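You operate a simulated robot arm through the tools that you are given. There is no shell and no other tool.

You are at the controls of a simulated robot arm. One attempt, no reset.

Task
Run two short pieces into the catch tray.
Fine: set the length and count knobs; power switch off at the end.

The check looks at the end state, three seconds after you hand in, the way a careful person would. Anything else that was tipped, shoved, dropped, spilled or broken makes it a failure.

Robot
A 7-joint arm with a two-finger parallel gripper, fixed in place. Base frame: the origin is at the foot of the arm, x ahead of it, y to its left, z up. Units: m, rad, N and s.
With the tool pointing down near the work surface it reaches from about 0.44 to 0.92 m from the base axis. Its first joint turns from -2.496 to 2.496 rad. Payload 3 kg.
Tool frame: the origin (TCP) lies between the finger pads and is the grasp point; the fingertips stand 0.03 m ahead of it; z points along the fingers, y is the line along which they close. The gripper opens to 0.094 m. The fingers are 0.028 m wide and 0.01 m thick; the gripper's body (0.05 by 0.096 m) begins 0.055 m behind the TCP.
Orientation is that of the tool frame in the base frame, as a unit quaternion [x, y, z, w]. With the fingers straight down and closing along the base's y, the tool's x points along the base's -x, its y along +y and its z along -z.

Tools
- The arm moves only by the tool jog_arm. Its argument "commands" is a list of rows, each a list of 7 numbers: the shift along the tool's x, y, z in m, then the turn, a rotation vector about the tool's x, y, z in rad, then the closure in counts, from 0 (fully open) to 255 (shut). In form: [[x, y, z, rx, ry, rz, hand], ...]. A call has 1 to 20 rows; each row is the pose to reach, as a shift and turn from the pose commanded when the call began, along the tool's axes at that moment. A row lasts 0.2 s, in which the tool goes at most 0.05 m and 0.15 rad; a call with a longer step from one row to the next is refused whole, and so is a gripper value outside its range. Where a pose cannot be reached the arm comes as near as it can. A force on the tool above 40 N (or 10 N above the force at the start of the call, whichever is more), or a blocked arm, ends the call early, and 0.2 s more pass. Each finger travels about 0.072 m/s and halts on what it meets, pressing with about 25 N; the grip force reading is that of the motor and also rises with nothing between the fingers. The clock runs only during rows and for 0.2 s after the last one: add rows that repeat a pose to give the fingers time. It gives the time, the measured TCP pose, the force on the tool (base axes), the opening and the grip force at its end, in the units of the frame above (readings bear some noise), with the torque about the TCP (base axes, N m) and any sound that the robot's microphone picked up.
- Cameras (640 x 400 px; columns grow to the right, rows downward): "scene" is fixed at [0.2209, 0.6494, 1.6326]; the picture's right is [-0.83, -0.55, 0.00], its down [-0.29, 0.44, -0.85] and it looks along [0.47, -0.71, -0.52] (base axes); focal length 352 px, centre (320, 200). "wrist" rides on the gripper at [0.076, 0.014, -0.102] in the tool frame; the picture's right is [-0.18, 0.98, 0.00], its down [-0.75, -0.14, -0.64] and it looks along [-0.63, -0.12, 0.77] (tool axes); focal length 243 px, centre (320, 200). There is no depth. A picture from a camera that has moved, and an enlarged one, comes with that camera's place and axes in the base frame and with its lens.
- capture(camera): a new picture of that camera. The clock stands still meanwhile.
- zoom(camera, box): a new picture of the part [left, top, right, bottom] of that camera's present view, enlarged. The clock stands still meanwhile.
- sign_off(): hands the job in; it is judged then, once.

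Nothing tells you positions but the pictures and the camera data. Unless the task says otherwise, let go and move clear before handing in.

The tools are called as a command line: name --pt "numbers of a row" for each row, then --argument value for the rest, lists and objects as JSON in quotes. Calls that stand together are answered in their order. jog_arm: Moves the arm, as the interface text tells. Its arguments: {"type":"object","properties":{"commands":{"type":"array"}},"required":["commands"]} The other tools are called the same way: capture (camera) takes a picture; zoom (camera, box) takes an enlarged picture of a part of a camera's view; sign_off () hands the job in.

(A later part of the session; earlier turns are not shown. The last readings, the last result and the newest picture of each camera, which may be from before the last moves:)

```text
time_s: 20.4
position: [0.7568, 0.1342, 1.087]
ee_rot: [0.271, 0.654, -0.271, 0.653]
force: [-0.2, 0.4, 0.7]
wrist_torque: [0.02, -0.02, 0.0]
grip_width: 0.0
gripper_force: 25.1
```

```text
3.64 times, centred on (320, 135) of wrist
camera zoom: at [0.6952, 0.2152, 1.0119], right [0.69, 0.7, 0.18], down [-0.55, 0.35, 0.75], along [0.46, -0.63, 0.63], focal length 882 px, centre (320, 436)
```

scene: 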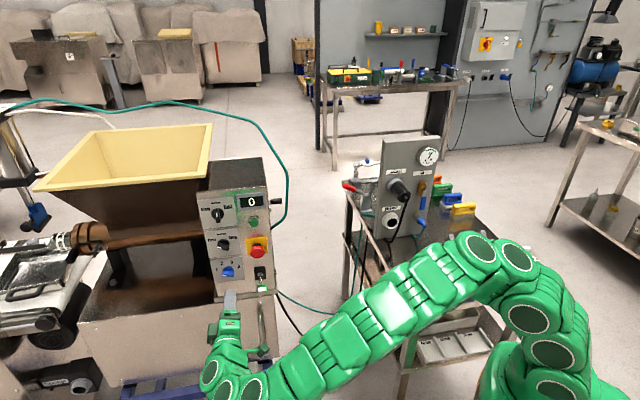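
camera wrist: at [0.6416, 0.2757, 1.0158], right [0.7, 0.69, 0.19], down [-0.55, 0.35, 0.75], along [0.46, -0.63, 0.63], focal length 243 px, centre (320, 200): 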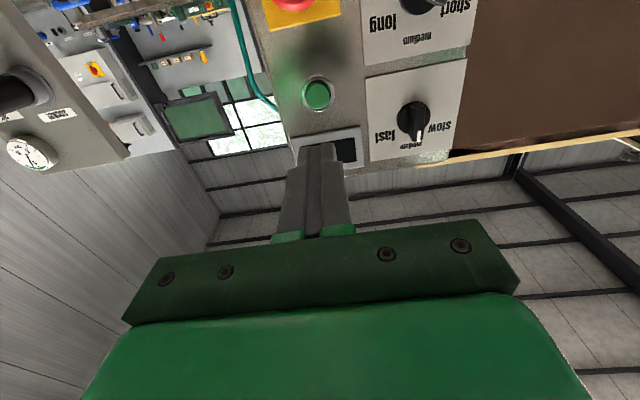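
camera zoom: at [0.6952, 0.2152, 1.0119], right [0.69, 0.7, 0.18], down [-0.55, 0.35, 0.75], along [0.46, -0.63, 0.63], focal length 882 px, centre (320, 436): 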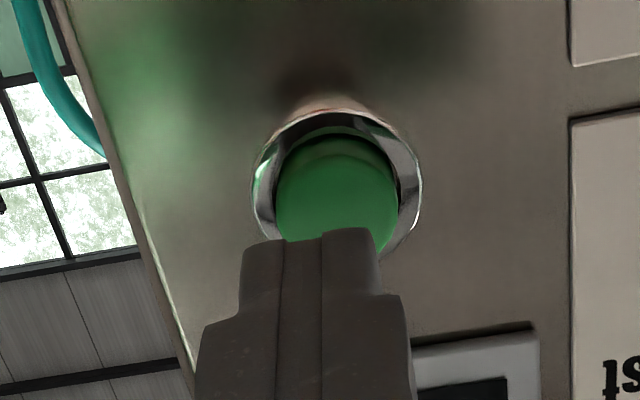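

The fingertip is about 4 mm right of the button's centre, so I'll correct that and press forward in small steps.

jog_arm --pt "0 0.004 0 0 0 0 255" --pt "0 0.004 0.004 0 0 0 255" --pt "0 0.004 0.008 0 0 0 255" --pt "0 0.004 0.011 0 0 0 255" --pt "0 0.004 0.013 0 0 0 255"

zoom --camera "scene" --box '[200, 180, 280, 240]'

zoom --camera "wrist" --box '[250, 80, 390, 190]'

```text
time_s: 21.6
position: [0.7711, 0.1264, 1.0868]
ee_rot: [0.271, 0.653, -0.271, 0.653]
force: [0.1, -1.1, 0.1]
wrist_torque: [0.01, 0.0, 0.01]
grip_width: 0.0
gripper_force: 25.1
```

```text
6.67 times, centred on (240, 210) of scene
camera zoom: at [0.2209, 0.6494, 1.6326], right [-0.83, -0.55, 0.0], down [-0.29, 0.44, -0.85], along [0.47, -0.71, -0.52], focal length 2345 px, centre (853, 133)
```

zoom: 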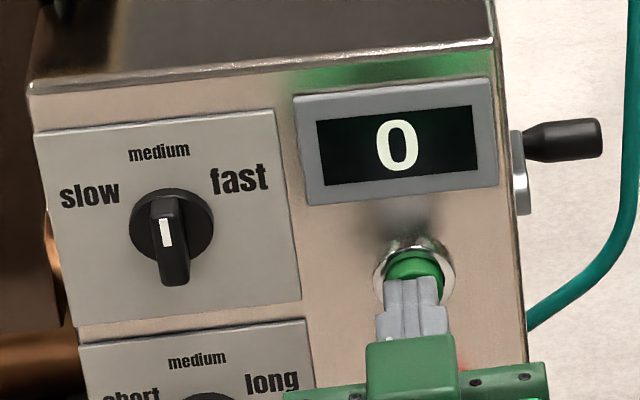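

```text
3.64 times, centred on (320, 135) of wrist
camera zoom: at [0.7089, 0.2091, 1.011], right [0.7, 0.69, 0.18], down [-0.55, 0.35, 0.75], along [0.46, -0.63, 0.63], focal length 882 px, centre (320, 436)
```

zoom: 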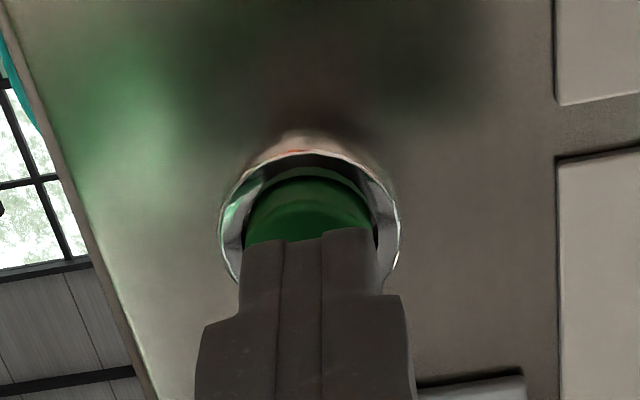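

The tip is aligned and there's no contact yet. Continuing inward.

jog_arm --pt "0 0 0.002 0 0 0 255" --pt "0 0 0.004 0 0 0 255" --pt "0 0 0.006 0 0 0 255"

zoom --camera "scene" --box '[200, 180, 280, 240]'

```text
time_s: 22.4
position: [0.7759, 0.1237, 1.0877]
ee_rot: [0.27, 0.653, -0.27, 0.653]
force: [-2.6, -0.3, -0.5]
wrist_torque: [0.03, 0.04, -0.05]
grip_width: 0.0
gripper_force: 25.2
```

```text
6.67 times, centred on (240, 210) of scene
camera zoom: at [0.2209, 0.6494, 1.6326], right [-0.83, -0.55, 0.0], down [-0.29, 0.44, -0.85], along [0.47, -0.71, -0.52], focal length 2345 px, centre (853, 133)
```

zoom: 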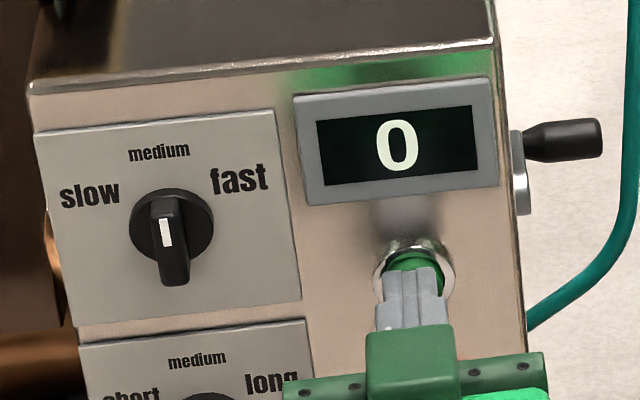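

Light contact has begun (about 2.5 N). I'll press a few millimetres further.

jog_arm --pt "0 0 0.002 0 0 0 255" --pt "0 0 0.004 0 0 0 255"

zoom --camera "scene" --box '[200, 180, 280, 240]'

zoom --camera "scene" --box '[0, 200, 130, 340]'

```text
time_s: 23.0
position: [0.7789, 0.1209, 1.0874]
ee_rot: [0.27, 0.653, -0.27, 0.654]
force: [-2.2, 3.2, 1.7]
wrist_torque: [-0.06, 0.04, 0.02]
grip_width: 0.0001
gripper_force: 25.2
heard: click
```

```text
6.67 times, centred on (240, 210) of scene
camera zoom: at [0.2209, 0.6494, 1.6326], right [-0.83, -0.55, 0.0], down [-0.29, 0.44, -0.85], along [0.47, -0.71, -0.52], focal length 2345 px, centre (853, 133)
```

zoom: 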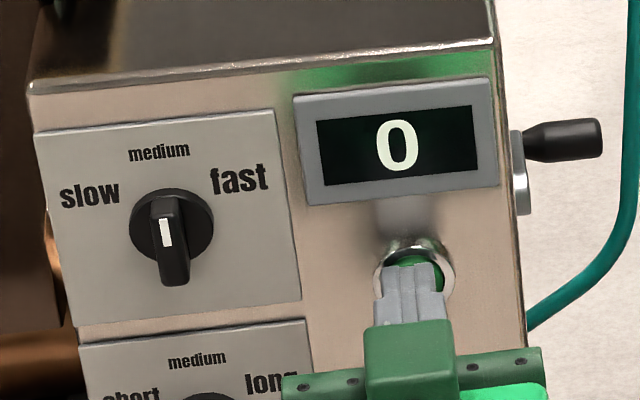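

```text
2.86 times, centred on (65, 270) of scene
camera zoom: at [0.2209, 0.6494, 1.6326], right [-0.83, -0.55, 0.0], down [-0.29, 0.44, -0.85], along [0.47, -0.71, -0.52], focal length 1005 px, centre (1049, 0)
```

zoom: 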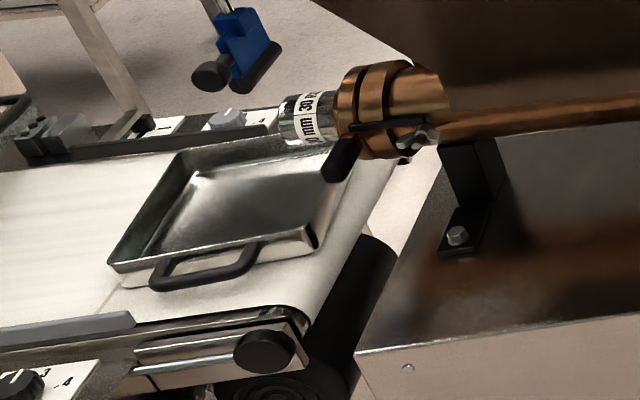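

I heard a click, so the start button has registered. I'll back off straight and watch the display and nozzle.

jog_arm --pt "0 0 -0.03 0 0 0 255" --pt "0 0 -0.07 0 0 0 255" --pt "0 0 -0.1 0 0 0 255" --pt "0 0 -0.1 0 0 0 255"

zoom --camera "scene" --box '[200, 180, 280, 240]'

zoom --camera "scene" --box '[0, 200, 130, 340]'

```text
time_s: 24.0
position: [0.7052, 0.1916, 1.0868]
ee_rot: [0.27, 0.653, -0.271, 0.653]
force: [-0.8, -0.3, 0.4]
wrist_torque: [-0.04, -0.04, -0.02]
grip_width: 0.0
gripper_force: 25.3
```

```text
6.67 times, centred on (240, 210) of scene
camera zoom: at [0.2209, 0.6494, 1.6326], right [-0.83, -0.55, 0.0], down [-0.29, 0.44, -0.85], along [0.47, -0.71, -0.52], focal length 2345 px, centre (853, 133)
```

zoom: 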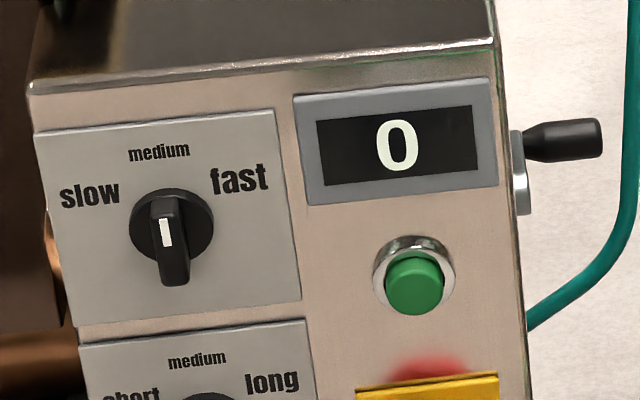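

```text
2.86 times, centred on (65, 270) of scene
camera zoom: at [0.2209, 0.6494, 1.6326], right [-0.83, -0.55, 0.0], down [-0.29, 0.44, -0.85], along [0.47, -0.71, -0.52], focal length 1005 px, centre (1049, 0)
```

zoom: 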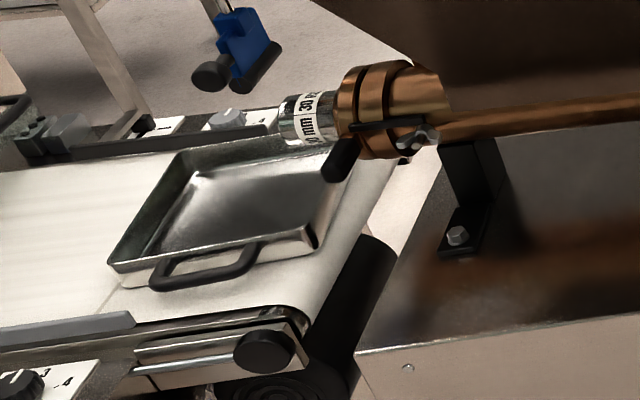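

Nothing has changed yet. I'll wait here for a couple of seconds and look again.

jog_arm --pt "0 0 0 0 0 0 255" --pt "0 0 0 0 0 0 255" --pt "0 0 0 0 0 0 255" --pt "0 0 0 0 0 0 255" --pt "0 0 0 0 0 0 255" --pt "0 0 0 0 0 0 255" --pt "0 0 0 0 0 0 255" --pt "0 0 0 0 0 0 255" --pt "0 0 0 0 0 0 255" --pt "0 0 0 0 0 0 255"

capture --camera "scene"

zoom --camera "scene" --box '[0, 200, 130, 340]'

zoom --camera "scene" --box '[190, 180, 290, 300]'

```text
time_s: 26.2
position: [0.7067, 0.1909, 1.0877]
ee_rot: [0.271, 0.653, -0.271, 0.654]
force: [-0.5, -0.5, -0.3]
wrist_torque: [-0.02, -0.01, 0.01]
grip_width: 0.0001
gripper_force: 24.8
```

```text
taken
```

scene: 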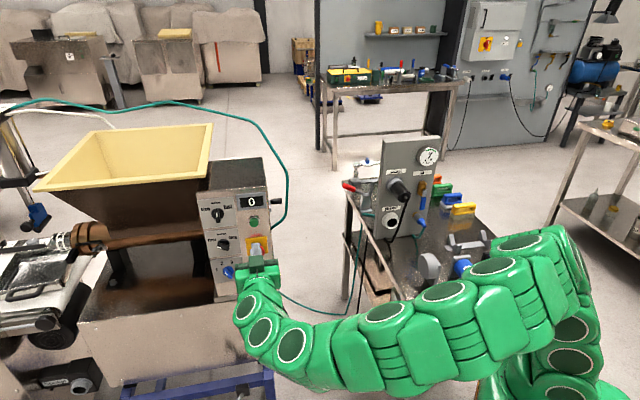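

```text
2.86 times, centred on (65, 270) of scene
camera zoom: at [0.2209, 0.6494, 1.6326], right [-0.83, -0.55, 0.0], down [-0.29, 0.44, -0.85], along [0.47, -0.71, -0.52], focal length 1005 px, centre (1049, 0)
```

zoom: 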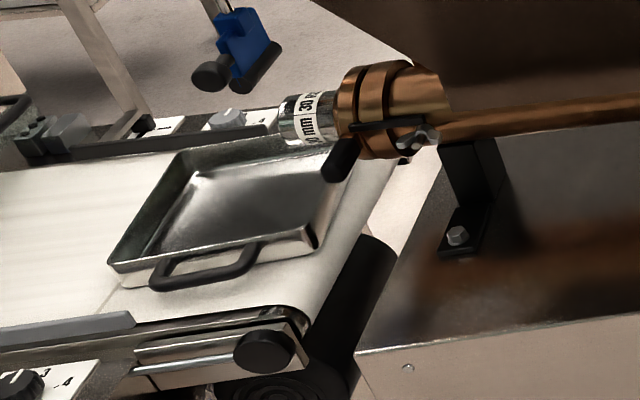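

```text
3.33 times, centred on (240, 240) of scene
camera zoom: at [0.2209, 0.6494, 1.6326], right [-0.83, -0.55, 0.0], down [-0.29, 0.44, -0.85], along [0.47, -0.71, -0.52], focal length 1173 px, centre (587, 67)
```

zoom: 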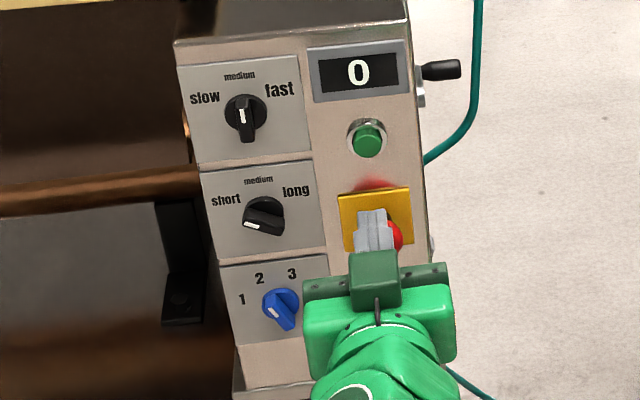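

No motion or sound so far. A second press could add pieces, so I'll wait longer before judging.

jog_arm --pt "0 0 -0.02 0 0 0 255" --pt "0 0 -0.04 0 0 0 255" --pt "0 0 -0.04 0 0 0 255" --pt "0 0 -0.04 0 0 0 255" --pt "0 0 -0.04 0 0 0 255" --pt "0 0 -0.04 0 0 0 255" --pt "0 0 -0.04 0 0 0 255" --pt "0 0 -0.04 0 0 0 255" --pt "0 0 -0.04 0 0 0 255" --pt "0 0 -0.04 0 0 0 255" --pt "0 0 -0.04 0 0 0 255" --pt "0 0 -0.04 0 0 0 255" --pt "0 0 -0.04 0 0 0 255" --pt "0 0 -0.04 0 0 0 255" --pt "0 0 -0.04 0 0 0 255" --pt "0 0 -0.04 0 0 0 255" --pt "0 0 -0.04 0 0 0 255" --pt "0 0 -0.04 0 0 0 255" --pt "0 0 -0.04 0 0 0 255" --pt "0 0 -0.04 0 0 0 255"

zoom --camera "scene" --box '[0, 200, 130, 340]'

zoom --camera "scene" --box '[190, 180, 290, 300]'

capture --camera "wrist"

```text
time_s: 30.4
position: [0.6793, 0.2184, 1.0874]
ee_rot: [0.271, 0.653, -0.271, 0.654]
force: [-0.2, 0.0, -0.1]
wrist_torque: [0.02, 0.02, 0.0]
grip_width: 0.0001
gripper_force: 24.8
```

```text
2.86 times, centred on (65, 270) of scene
camera zoom: at [0.2209, 0.6494, 1.6326], right [-0.83, -0.55, 0.0], down [-0.29, 0.44, -0.85], along [0.47, -0.71, -0.52], focal length 1005 px, centre (1049, 0)
```

zoom: 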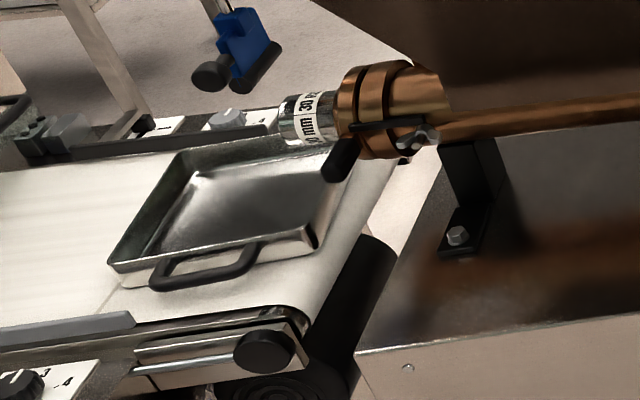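

```text
3.33 times, centred on (240, 240) of scene
camera zoom: at [0.2209, 0.6494, 1.6326], right [-0.83, -0.55, 0.0], down [-0.29, 0.44, -0.85], along [0.47, -0.71, -0.52], focal length 1173 px, centre (587, 67)
```

zoom: 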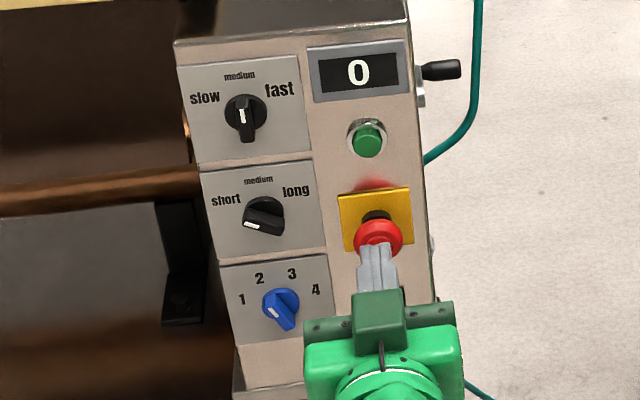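

```text
taken
camera wrist: at [0.6154, 0.3001, 1.0108], right [0.69, 0.7, 0.18], down [-0.55, 0.35, 0.75], along [0.46, -0.63, 0.63], focal length 243 px, centre (320, 200)
```

wrist: 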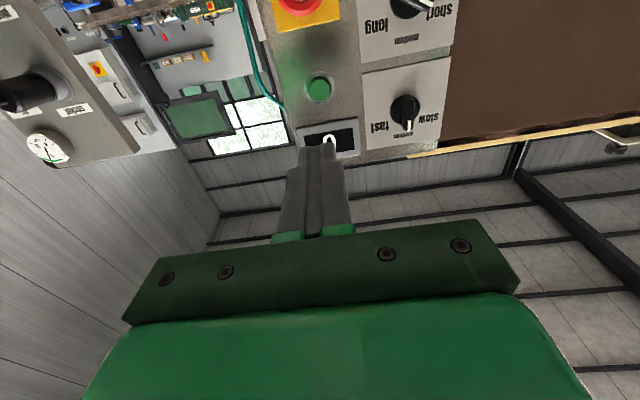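

Still nothing after 7 s. I'll look at the e-stop, switch and side lever in detail for something blocking the start.

zoom --camera "scene" --box '[235, 225, 280, 260]'

zoom --camera "scene" --box '[240, 180, 300, 220]'

zoom --camera "wrist" --box '[250, 0, 470, 160]'

```text
11.43 times, centred on (258, 242) of scene
camera zoom: at [0.2209, 0.6494, 1.6326], right [-0.83, -0.55, 0.0], down [-0.29, 0.44, -0.85], along [0.47, -0.71, -0.52], focal length 4020 px, centre (1034, -286)
```

zoom: 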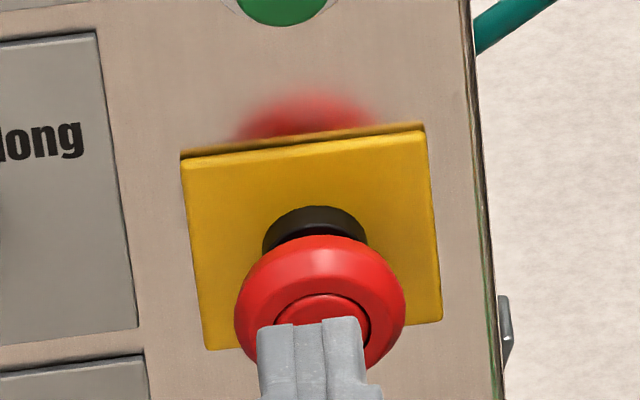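

```text
10.00 times, centred on (270, 200) of scene
camera zoom: at [0.2209, 0.6494, 1.6326], right [-0.83, -0.55, 0.0], down [-0.29, 0.44, -0.85], along [0.47, -0.71, -0.52], focal length 3518 px, centre (820, 200)
```

zoom: 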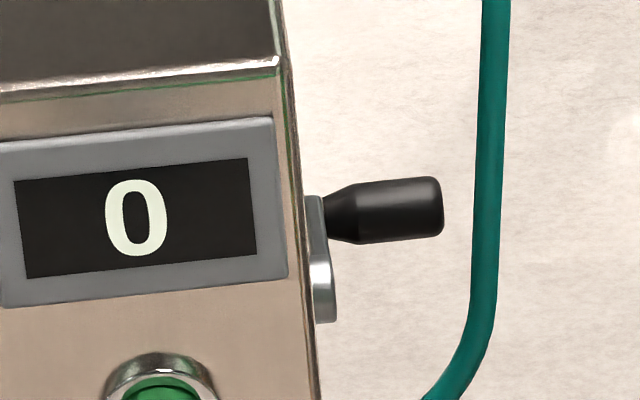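

```text
2.50 times, centred on (360, 80) of wrist
camera zoom: at [0.6154, 0.3001, 1.0108], right [0.69, 0.7, 0.18], down [-0.55, 0.35, 0.75], along [0.46, -0.63, 0.63], focal length 606 px, centre (220, 500)
```

zoom: 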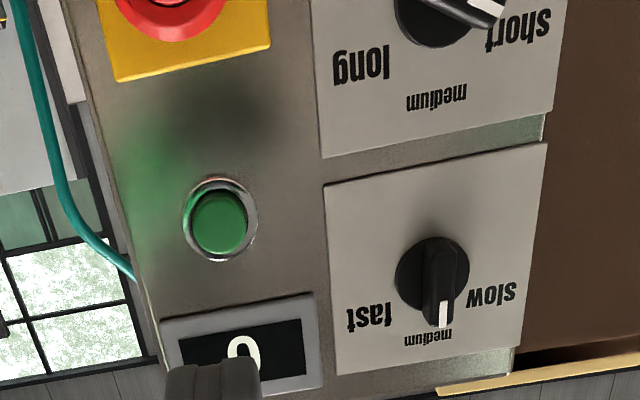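

The e-stop stands out (released), and nothing obvious is blocking. I'll look closely at the nozzle mouth and wait a bit more, since extrusion may be slow to emerge.

zoom --camera "scene" --box '[40, 205, 120, 265]'

jog_arm --pt "0 0 0 0 0 0 255" --pt "0 0 0 0 0 0 255" --pt "0 0 0 0 0 0 255" --pt "0 0 0 0 0 0 255" --pt "0 0 0 0 0 0 255" --pt "0 0 0 0 0 0 255" --pt "0 0 0 0 0 0 255" --pt "0 0 0 0 0 0 255" --pt "0 0 0 0 0 0 255" --pt "0 0 0 0 0 0 255" --pt "0 0 0 0 0 0 255" --pt "0 0 0 0 0 0 255" --pt "0 0 0 0 0 0 255" --pt "0 0 0 0 0 0 255" --pt "0 0 0 0 0 0 255" --pt "0 0 0 0 0 0 255" --pt "0 0 0 0 0 0 255" --pt "0 0 0 0 0 0 255" --pt "0 0 0 0 0 0 255" --pt "0 0 0 0 0 0 255"

zoom --camera "scene" --box '[40, 205, 120, 265]'

zoom --camera "scene" --box '[190, 180, 290, 300]'

```text
6.67 times, centred on (80, 235) of scene
camera zoom: at [0.2209, 0.6494, 1.6326], right [-0.83, -0.55, 0.0], down [-0.29, 0.44, -0.85], along [0.47, -0.71, -0.52], focal length 2345 px, centre (1920, -33)
```

zoom: 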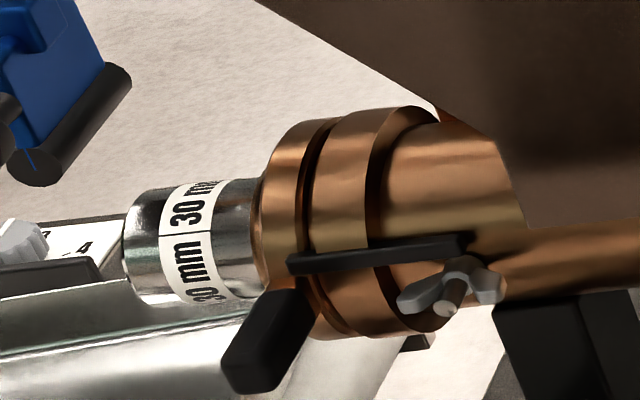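

```text
time_s: 34.6
position: [0.6785, 0.2178, 1.0881]
ee_rot: [0.271, 0.653, -0.271, 0.653]
force: [0.6, 0.1, -0.3]
wrist_torque: [-0.02, 0.01, 0.0]
grip_width: 0.0
gripper_force: 24.8
```

```text
6.67 times, centred on (80, 235) of scene
camera zoom: at [0.2209, 0.6494, 1.6326], right [-0.83, -0.55, 0.0], down [-0.29, 0.44, -0.85], along [0.47, -0.71, -0.52], focal length 2345 px, centre (1920, -33)
```

zoom: 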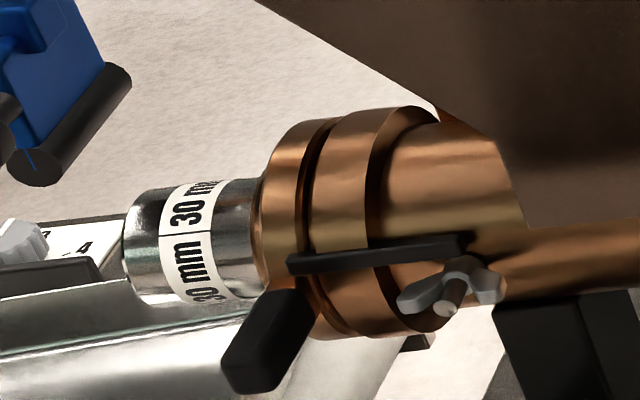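

```text
3.33 times, centred on (240, 240) of scene
camera zoom: at [0.2209, 0.6494, 1.6326], right [-0.83, -0.55, 0.0], down [-0.29, 0.44, -0.85], along [0.47, -0.71, -0.52], focal length 1173 px, centre (587, 67)
```

zoom: 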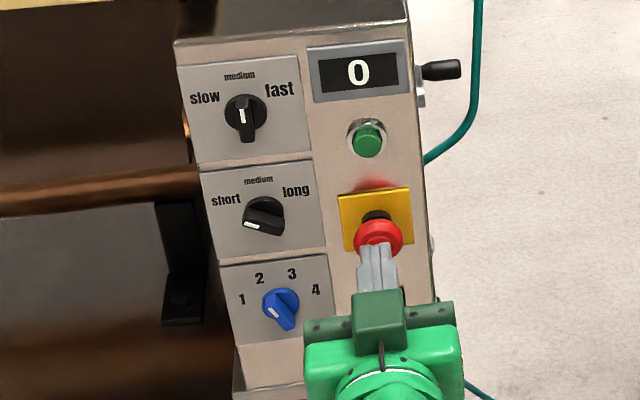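

Nothing has run in 11 s, so the first press evidently didn't start a cycle. I'll press again, deeper and held, watching force and the display.

jog_arm --pt "0 0 0.04 0 0 0 255" --pt "0 0 0.08 0 0 0 255" --pt "0 0 0.11 0 0 0 255" --pt "0 0 0.128 0 0 0 255" --pt "0 0 0.134 0 0 0 255" --pt "0 0 0.137 0 0 0 255" --pt "0 0 0.139 0 0 0 255" --pt "0 0 0.141 0 0 0 255" --pt "0 0 0.142 0 0 0 255" --pt "0 0 0.142 0 0 0 255"

zoom --camera "scene" --box '[200, 180, 280, 240]'

zoom --camera "wrist" --box '[250, 80, 390, 190]'

```text
time_s: 36.8
position: [0.7799, 0.1202, 1.0858]
ee_rot: [0.269, 0.654, -0.269, 0.654]
force: [-27.9, 22.8, -8.5]
wrist_torque: [0.2, 0.24, -0.22]
grip_width: 0.0
gripper_force: 25.0
heard: click
```

```text
6.67 times, centred on (240, 210) of scene
camera zoom: at [0.2209, 0.6494, 1.6326], right [-0.83, -0.55, 0.0], down [-0.29, 0.44, -0.85], along [0.47, -0.71, -0.52], focal length 2345 px, centre (853, 133)
```

zoom: 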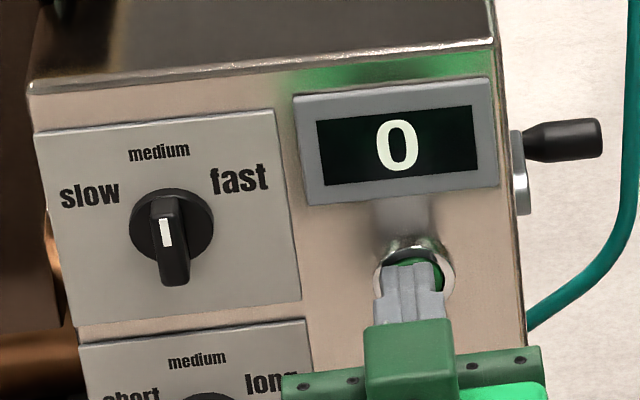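

```text
3.64 times, centred on (320, 135) of wrist
camera zoom: at [0.717, 0.2018, 1.0105], right [0.69, 0.7, 0.18], down [-0.55, 0.35, 0.75], along [0.46, -0.62, 0.63], focal length 882 px, centre (320, 436)
```

zoom: 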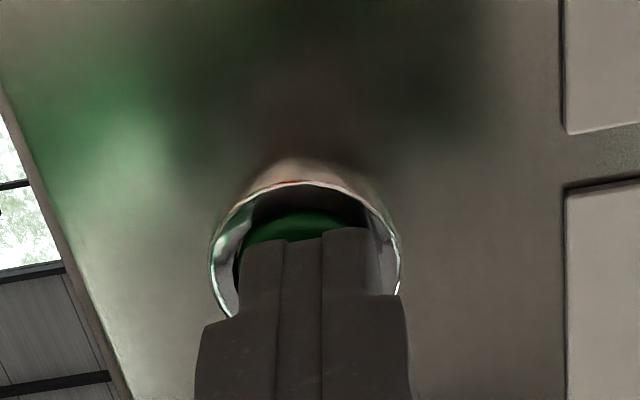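

The button bottomed out with a click (36 N). Backing off and watching.

jog_arm --pt "0 0 -0.03 0 0 0 255" --pt "0 0 -0.07 0 0 0 255" --pt "0 0 -0.11 0 0 0 255" --pt "0 0 -0.14 0 0 0 255" --pt "0 0 -0.14 0 0 0 255" --pt "0 0 -0.14 0 0 0 255" --pt "0 0 -0.14 0 0 0 255" --pt "0 0 -0.14 0 0 0 255" --pt "0 0 -0.14 0 0 0 255" --pt "0 0 -0.14 0 0 0 255" --pt "0 0 -0.14 0 0 0 255" --pt "0 0 -0.14 0 0 0 255"

zoom --camera "scene" --box '[40, 205, 120, 265]'

zoom --camera "scene" --box '[190, 180, 290, 300]'

```text
time_s: 39.4
position: [0.6826, 0.2182, 1.0871]
ee_rot: [0.271, 0.653, -0.271, 0.653]
force: [-0.4, -0.5, 0.2]
wrist_torque: [0.0, 0.01, 0.03]
grip_width: 0.0
gripper_force: 24.5
```

```text
6.67 times, centred on (80, 235) of scene
camera zoom: at [0.2209, 0.6494, 1.6326], right [-0.83, -0.55, 0.0], down [-0.29, 0.44, -0.85], along [0.47, -0.71, -0.52], focal length 2345 px, centre (1920, -33)
```

zoom: 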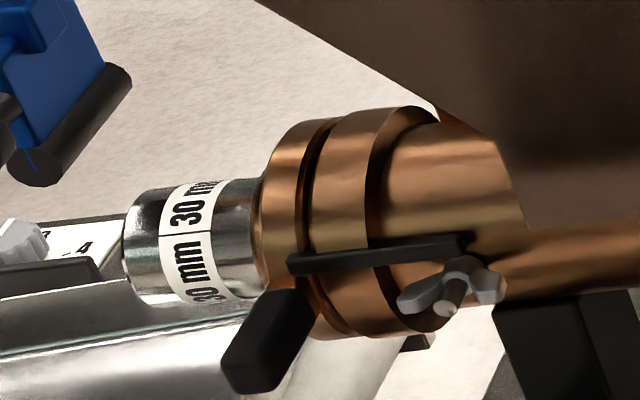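

```text
3.33 times, centred on (240, 240) of scene
camera zoom: at [0.2209, 0.6494, 1.6326], right [-0.83, -0.55, 0.0], down [-0.29, 0.44, -0.85], along [0.47, -0.71, -0.52], focal length 1173 px, centre (587, 67)
```

zoom: 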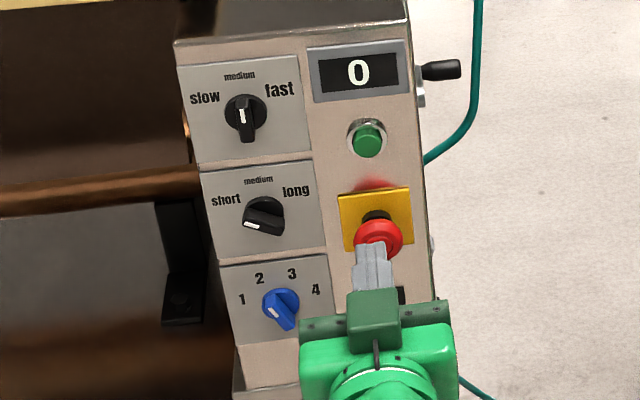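

The machine still doesn't respond, so something blocks the start. I'll take the wrist camera round to view the side lever and the e-stop before touching anything else.

jog_arm --pt "-0.0054 -0.0331 0.0143 -0.093 0.093 -0.0385 255" --pt "-0.0107 -0.0661 0.0286 -0.186 0.186 -0.077 255" --pt "-0.0161 -0.0992 0.043 -0.279 0.279 -0.1155 255" --pt "-0.0215 -0.1323 0.0573 -0.372 0.372 -0.154 255" --pt "-0.0269 -0.1653 0.0716 -0.465 0.465 -0.1925 255" --pt "-0.0322 -0.1984 0.0859 -0.558 0.558 -0.231 255" --pt "-0.0376 -0.2314 0.1003 -0.651 0.651 -0.2695 255" --pt "-0.043 -0.2645 0.1146 -0.744 0.744 -0.308 255" --pt "-0.043 -0.2645 0.1146 -0.744 0.744 -0.308 255"

capture --camera "wrist"

capture --camera "scene"

```text
time_s: 41.4
position: [0.577, -0.0502, 1.1315]
ee_rot: [-0.001, 0.924, 0.001, 0.383]
force: [0.1, -0.5, -0.4]
wrist_torque: [-0.02, -0.02, -0.02]
grip_width: 0.0
gripper_force: 25.4
```

```text
taken
camera wrist: at [0.4493, -0.0365, 1.1503], right [0.13, 0.98, 0.13], down [0.08, -0.14, 0.99], along [0.99, -0.12, -0.1], focal length 243 px, centre (320, 200)
```

wrist: 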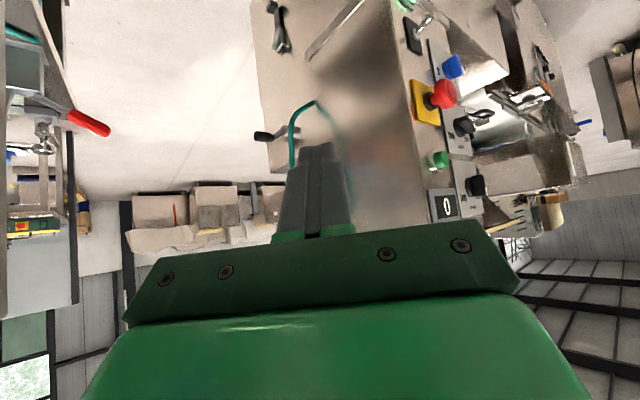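

```text
taken
```

scene: 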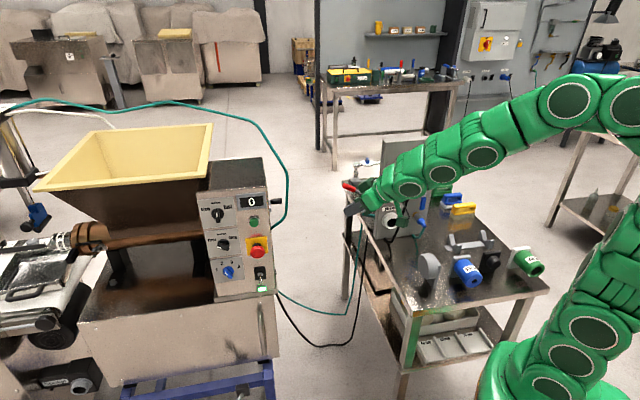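

zoom --camera "wrist" --box '[390, 0, 560, 230]'

zoom --camera "wrist" --box '[240, 0, 420, 180]'

zoom --camera "wrist" --box '[400, 60, 470, 140]'

zoom --camera "scene" --box '[200, 180, 290, 300]'

zoom --camera "scene" --box '[240, 260, 290, 300]'

```text
1.74 times, centred on (475, 115) of wrist
camera zoom: at [0.4493, -0.0365, 1.1503], right [0.13, 0.98, 0.13], down [0.08, -0.14, 0.99], along [0.99, -0.12, -0.1], focal length 422 px, centre (50, 348)
```

zoom: 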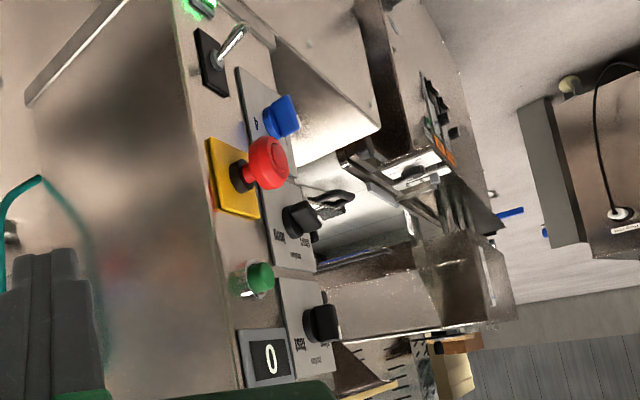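

```text
2.22 times, centred on (330, 90) of wrist
camera zoom: at [0.4493, -0.0365, 1.1503], right [0.13, 0.98, 0.13], down [0.08, -0.14, 0.99], along [0.99, -0.12, -0.1], focal length 539 px, centre (298, 444)
```

zoom: 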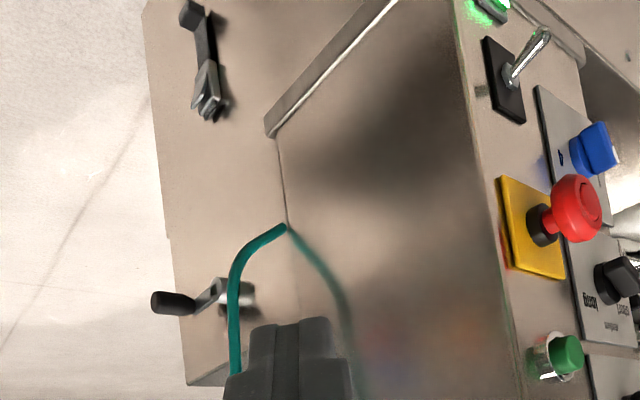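

```text
5.00 times, centred on (435, 100) of wrist
camera zoom: at [0.4493, -0.0365, 1.1503], right [0.13, 0.98, 0.13], down [0.08, -0.14, 0.99], along [0.99, -0.12, -0.1], focal length 1213 px, centre (-255, 700)
```

zoom: 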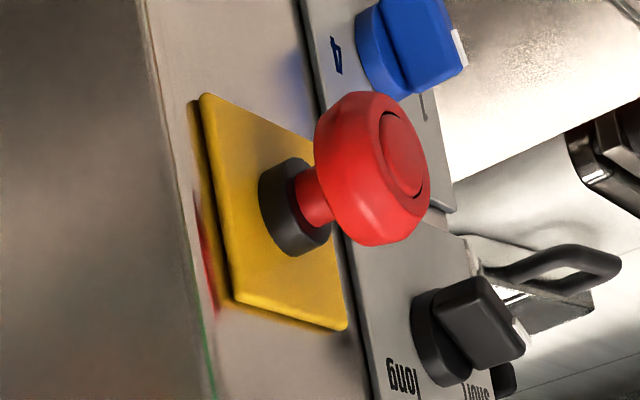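

```text
3.33 times, centred on (245, 240) of scene
camera zoom: at [0.2209, 0.6494, 1.6326], right [-0.83, -0.55, 0.0], down [-0.29, 0.44, -0.85], along [0.47, -0.71, -0.52], focal length 1173 px, centre (570, 67)
```

zoom: 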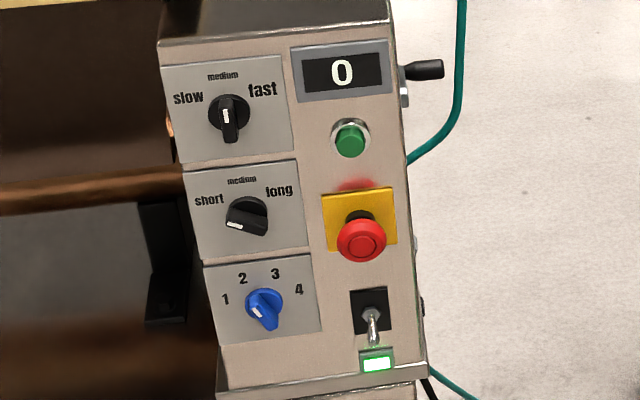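

```text
10.00 times, centred on (265, 280) of scene
camera zoom: at [0.2209, 0.6494, 1.6326], right [-0.83, -0.55, 0.0], down [-0.29, 0.44, -0.85], along [0.47, -0.71, -0.52], focal length 3518 px, centre (870, -600)
```

zoom: 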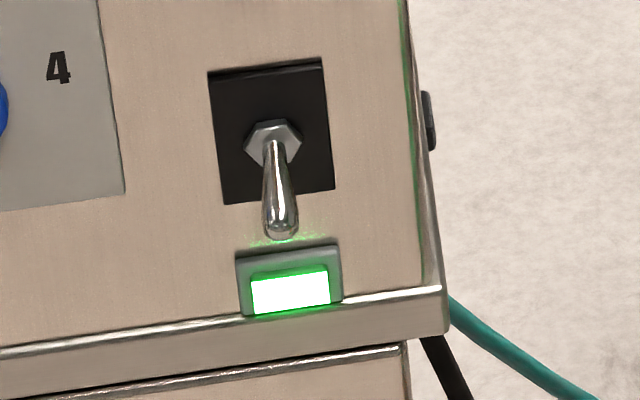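

The e-stop is clearly released: its red stem stands well out of the collar. I'll now check the nozzle again and the bench supply box (power plug, air valve, gauge) that feeds this machine.

zoom --camera "scene" --box '[40, 205, 120, 265]'

zoom --camera "scene" --box '[335, 130, 455, 260]'

zoom --camera "wrist" --box '[0, 0, 140, 240]'

zoom --camera "scene" --box '[0, 290, 130, 400]'

```text
6.67 times, centred on (80, 235) of scene
camera zoom: at [0.2209, 0.6494, 1.6326], right [-0.83, -0.55, 0.0], down [-0.29, 0.44, -0.85], along [0.47, -0.71, -0.52], focal length 2345 px, centre (1920, -33)
```

zoom: 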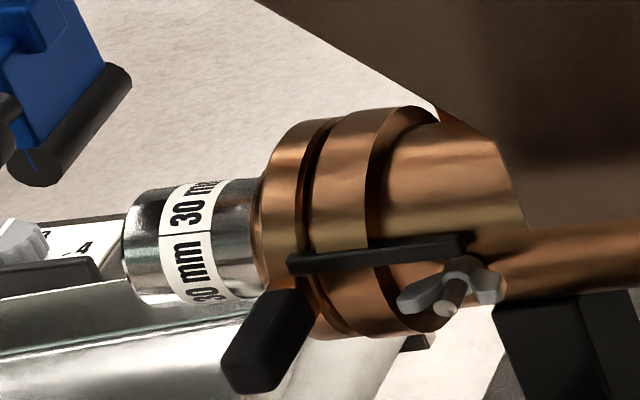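

```text
3.08 times, centred on (395, 195) of scene
camera zoom: at [0.2209, 0.6494, 1.6326], right [-0.83, -0.55, 0.0], down [-0.29, 0.44, -0.85], along [0.47, -0.71, -0.52], focal length 1082 px, centre (89, 215)
```

zoom: 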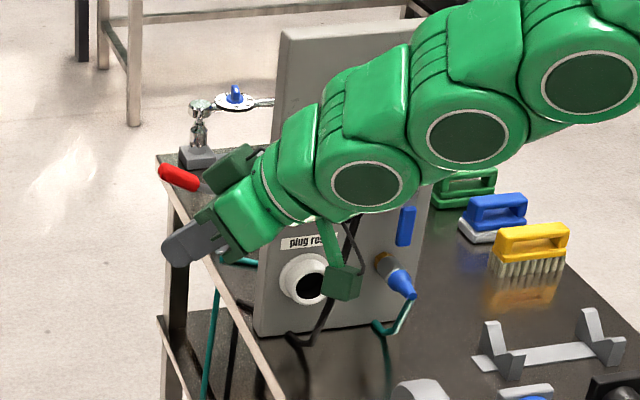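

```text
1.67 times, centred on (70, 120) of wrist
camera zoom: at [0.4493, -0.0365, 1.1503], right [0.13, 0.98, 0.13], down [0.08, -0.14, 0.99], along [0.99, -0.12, -0.1], focal length 404 px, centre (737, 333)
```

zoom: 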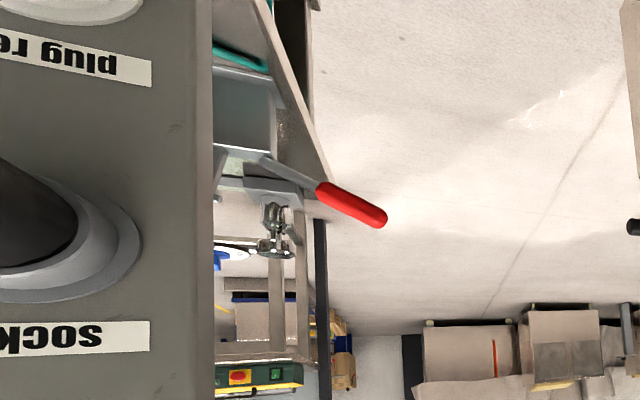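

```text
3.64 times, centred on (65, 345) of scene
camera zoom: at [0.2209, 0.6494, 1.6326], right [-0.83, -0.55, 0.0], down [-0.29, 0.44, -0.85], along [0.47, -0.71, -0.52], focal length 1279 px, centre (1247, -327)
```

zoom: 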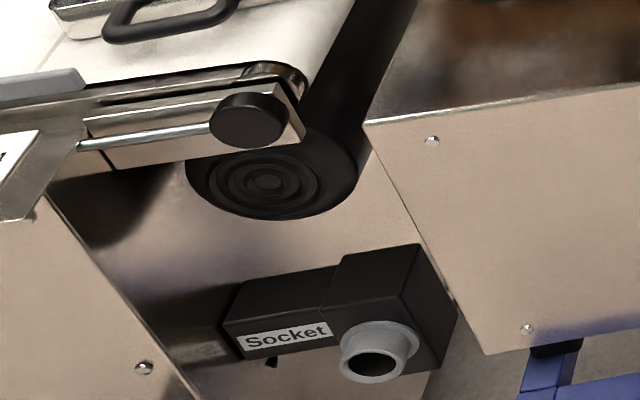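

I need a clear view of the bench supply box, which the arm is hiding. I'll retrace the move to the standoff in front of the panel and zoom on the box.

jog_arm --pt "-0.0056 0.0335 0.0132 0.093 -0.093 0.0385 255" --pt "-0.0112 0.067 0.0263 0.186 -0.186 0.077 255" --pt "-0.0167 0.1005 0.0395 0.279 -0.279 0.1155 255" --pt "-0.0223 0.134 0.0527 0.372 -0.372 0.154 255" --pt "-0.0279 0.1675 0.0658 0.465 -0.465 0.1925 255" --pt "-0.0335 0.201 0.079 0.558 -0.558 0.231 255" --pt "-0.039 0.2345 0.0921 0.651 -0.651 0.2695 255" --pt "-0.0446 0.268 0.1053 0.744 -0.744 0.308 255" --pt "-0.0446 0.268 0.1053 0.744 -0.744 0.308 255"

zoom --camera "scene" --box '[370, 130, 450, 250]'

zoom --camera "scene" --box '[400, 135, 450, 185]'

capture --camera "scene"

```text
time_s: 43.4
position: [0.6806, 0.2171, 1.0883]
ee_rot: [0.271, 0.653, -0.271, 0.653]
force: [-0.8, -0.6, -0.3]
wrist_torque: [-0.01, -0.01, -0.01]
grip_width: 0.0003
gripper_force: 25.3
out of reach, approached as far as the arm can: row 5
```

```text
3.33 times, centred on (410, 190) of scene
camera zoom: at [0.2209, 0.6494, 1.6326], right [-0.83, -0.55, 0.0], down [-0.29, 0.44, -0.85], along [0.47, -0.71, -0.52], focal length 1173 px, centre (20, 233)
```

zoom: 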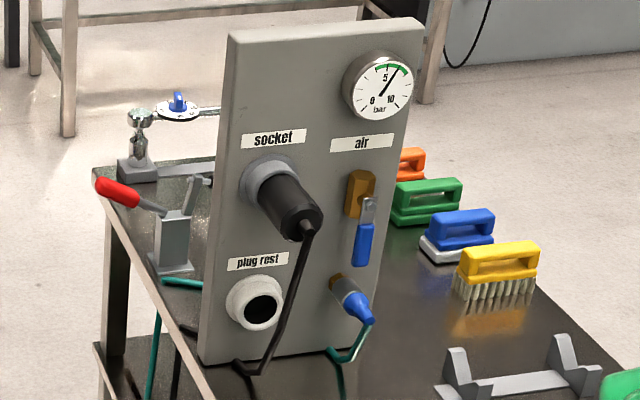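

```text
8.00 times, centred on (425, 160) of scene
camera zoom: at [0.2209, 0.6494, 1.6326], right [-0.83, -0.55, 0.0], down [-0.29, 0.44, -0.85], along [0.47, -0.71, -0.52], focal length 2814 px, centre (-520, 520)
```

zoom: 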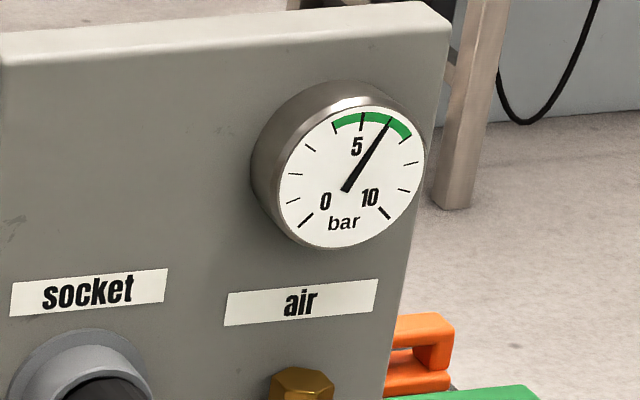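

```text
taken
```

scene: 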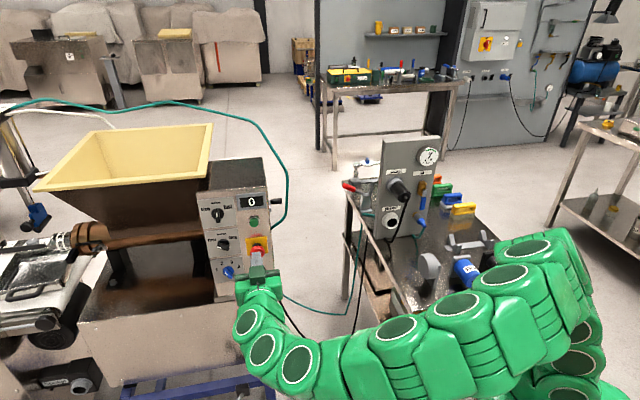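

The supply is fine: plug in its socket, air on at about 6 bar, lamp lit. Next I'll check the display and nozzle again after more time and look at the rest of the machine.

jog_arm --pt "0 0 0 0 0 0 255" --pt "0 0 0 0 0 0 255" --pt "0 0 0 0 0 0 255" --pt "0 0 0 0 0 0 255" --pt "0 0 0 0 0 0 255" --pt "0 0 0 0 0 0 255" --pt "0 0 0 0 0 0 255" --pt "0 0 0 0 0 0 255" --pt "0 0 0 0 0 0 255" --pt "0 0 0 0 0 0 255" --pt "0 0 0 0 0 0 255" --pt "0 0 0 0 0 0 255" --pt "0 0 0 0 0 0 255" --pt "0 0 0 0 0 0 255" --pt "0 0 0 0 0 0 255"

zoom --camera "scene" --box '[190, 180, 290, 300]'

zoom --camera "scene" --box '[0, 90, 130, 300]'

zoom --camera "scene" --box '[385, 190, 445, 240]'

```text
time_s: 46.6
position: [0.6811, 0.2151, 1.0883]
ee_rot: [0.271, 0.653, -0.271, 0.653]
force: [0.8, -0.5, -0.9]
wrist_torque: [0.0, -0.01, 0.01]
grip_width: 0.0001
gripper_force: 24.6
```

```text
3.33 times, centred on (240, 240) of scene
camera zoom: at [0.2209, 0.6494, 1.6326], right [-0.83, -0.55, 0.0], down [-0.29, 0.44, -0.85], along [0.47, -0.71, -0.52], focal length 1173 px, centre (587, 67)
```

zoom: 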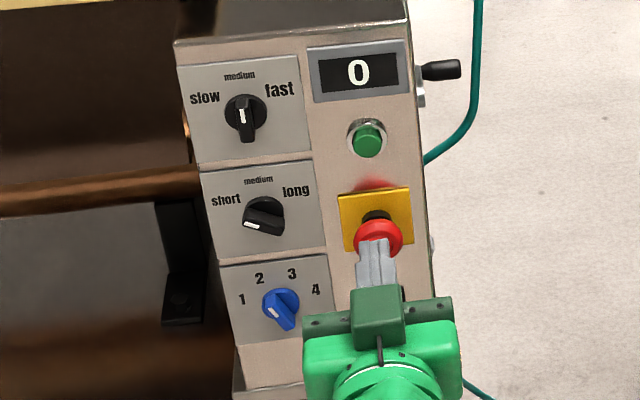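

```text
1.90 times, centred on (65, 195) of scene
camera zoom: at [0.2209, 0.6494, 1.6326], right [-0.83, -0.55, 0.0], down [-0.29, 0.44, -0.85], along [0.47, -0.71, -0.52], focal length 670 px, centre (806, 210)
```

zoom: 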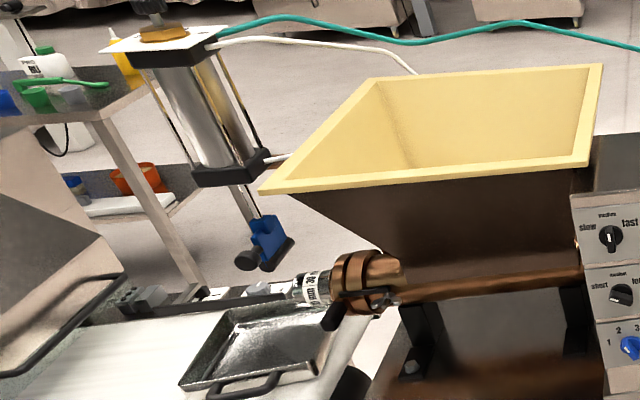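

```text
8.00 times, centred on (415, 215) of scene
camera zoom: at [0.2209, 0.6494, 1.6326], right [-0.83, -0.55, 0.0], down [-0.29, 0.44, -0.85], along [0.47, -0.71, -0.52], focal length 2814 px, centre (-440, 80)
```

zoom: 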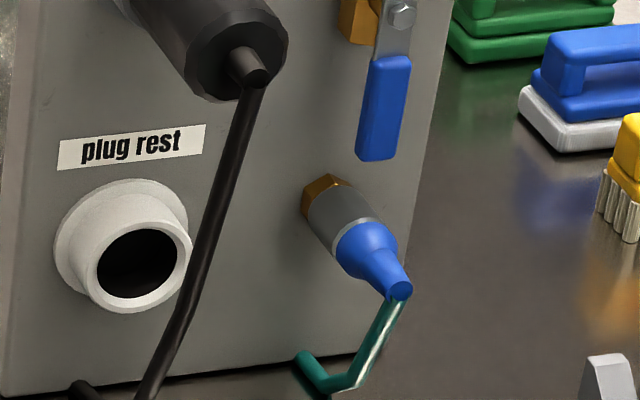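

Display still 0 and nothing has emerged. I'll lift the arm and look down into the hopper to see whether the machine has material.

jog_arm --pt "-0.0343 -0.0018 0.0012 -0.0512 0.1236 -0.0512 255" --pt "-0.0687 -0.0035 0.0023 -0.1023 0.2472 -0.1023 255" --pt "-0.103 -0.0053 0.0035 -0.1535 0.3708 -0.1535 255" --pt "-0.1373 -0.007 0.0047 -0.2047 0.4943 -0.2047 255" --pt "-0.1717 -0.0088 0.0058 -0.2558 0.6179 -0.2558 255" --pt "-0.206 -0.0105 0.007 -0.307 0.7415 -0.307 255" --pt "-0.2403 -0.0123 0.0082 -0.3582 0.8651 -0.3582 255" --pt "-0.2747 -0.014 0.0093 -0.4093 0.9887 -0.4093 255" --pt "-0.309 -0.0158 0.0105 -0.4605 1.1123 -0.4605 255" --pt "-0.3433 -0.0175 0.0117 -0.5117 1.2358 -0.5117 255" --pt "-0.3777 -0.0193 0.0128 -0.5628 1.3594 -0.5628 255" --pt "-0.412 -0.021 0.014 -0.614 1.483 -0.614 255" --pt "-0.412 -0.021 0.014 -0.614 1.483 -0.614 255"

capture --camera "wrist"

capture --camera "scene"

```text
time_s: 49.4
position: [0.6037, 0.1402, 1.3153]
ee_rot: [-0.001, 1.0, 0.002, 0.0]
force: [-0.1, -0.8, -0.8]
wrist_torque: [-0.02, -0.05, 0.0]
grip_width: 0.0004
gripper_force: 25.2
out of reach, approached as far as the arm can: row 9, 10, 11, 12, 13
```

```text
taken
camera wrist: at [0.5267, 0.1542, 1.4174], right [0.18, 0.98, 0.0], down [0.75, -0.14, 0.64], along [0.63, -0.12, -0.77], focal length 243 px, centre (320, 200)
```

wrist: 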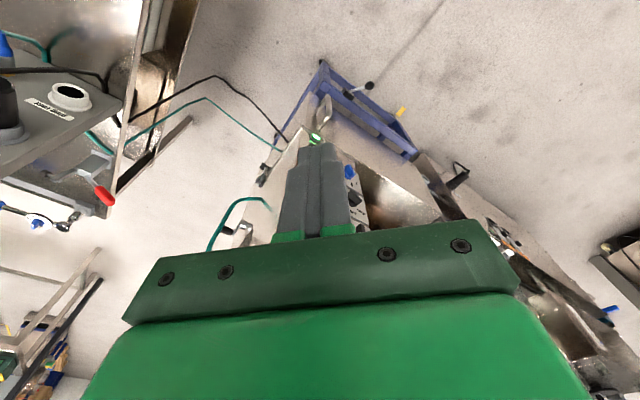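

```text
taken
```

scene: 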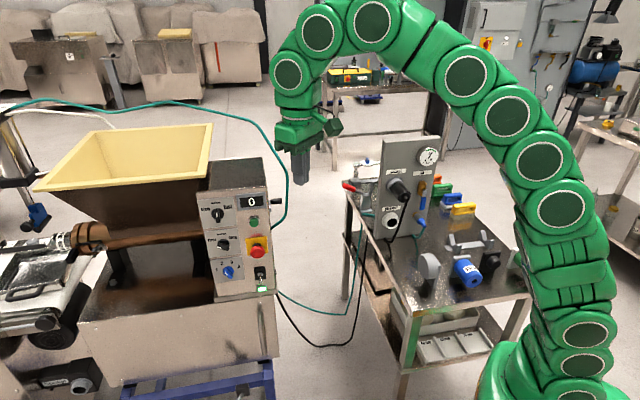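

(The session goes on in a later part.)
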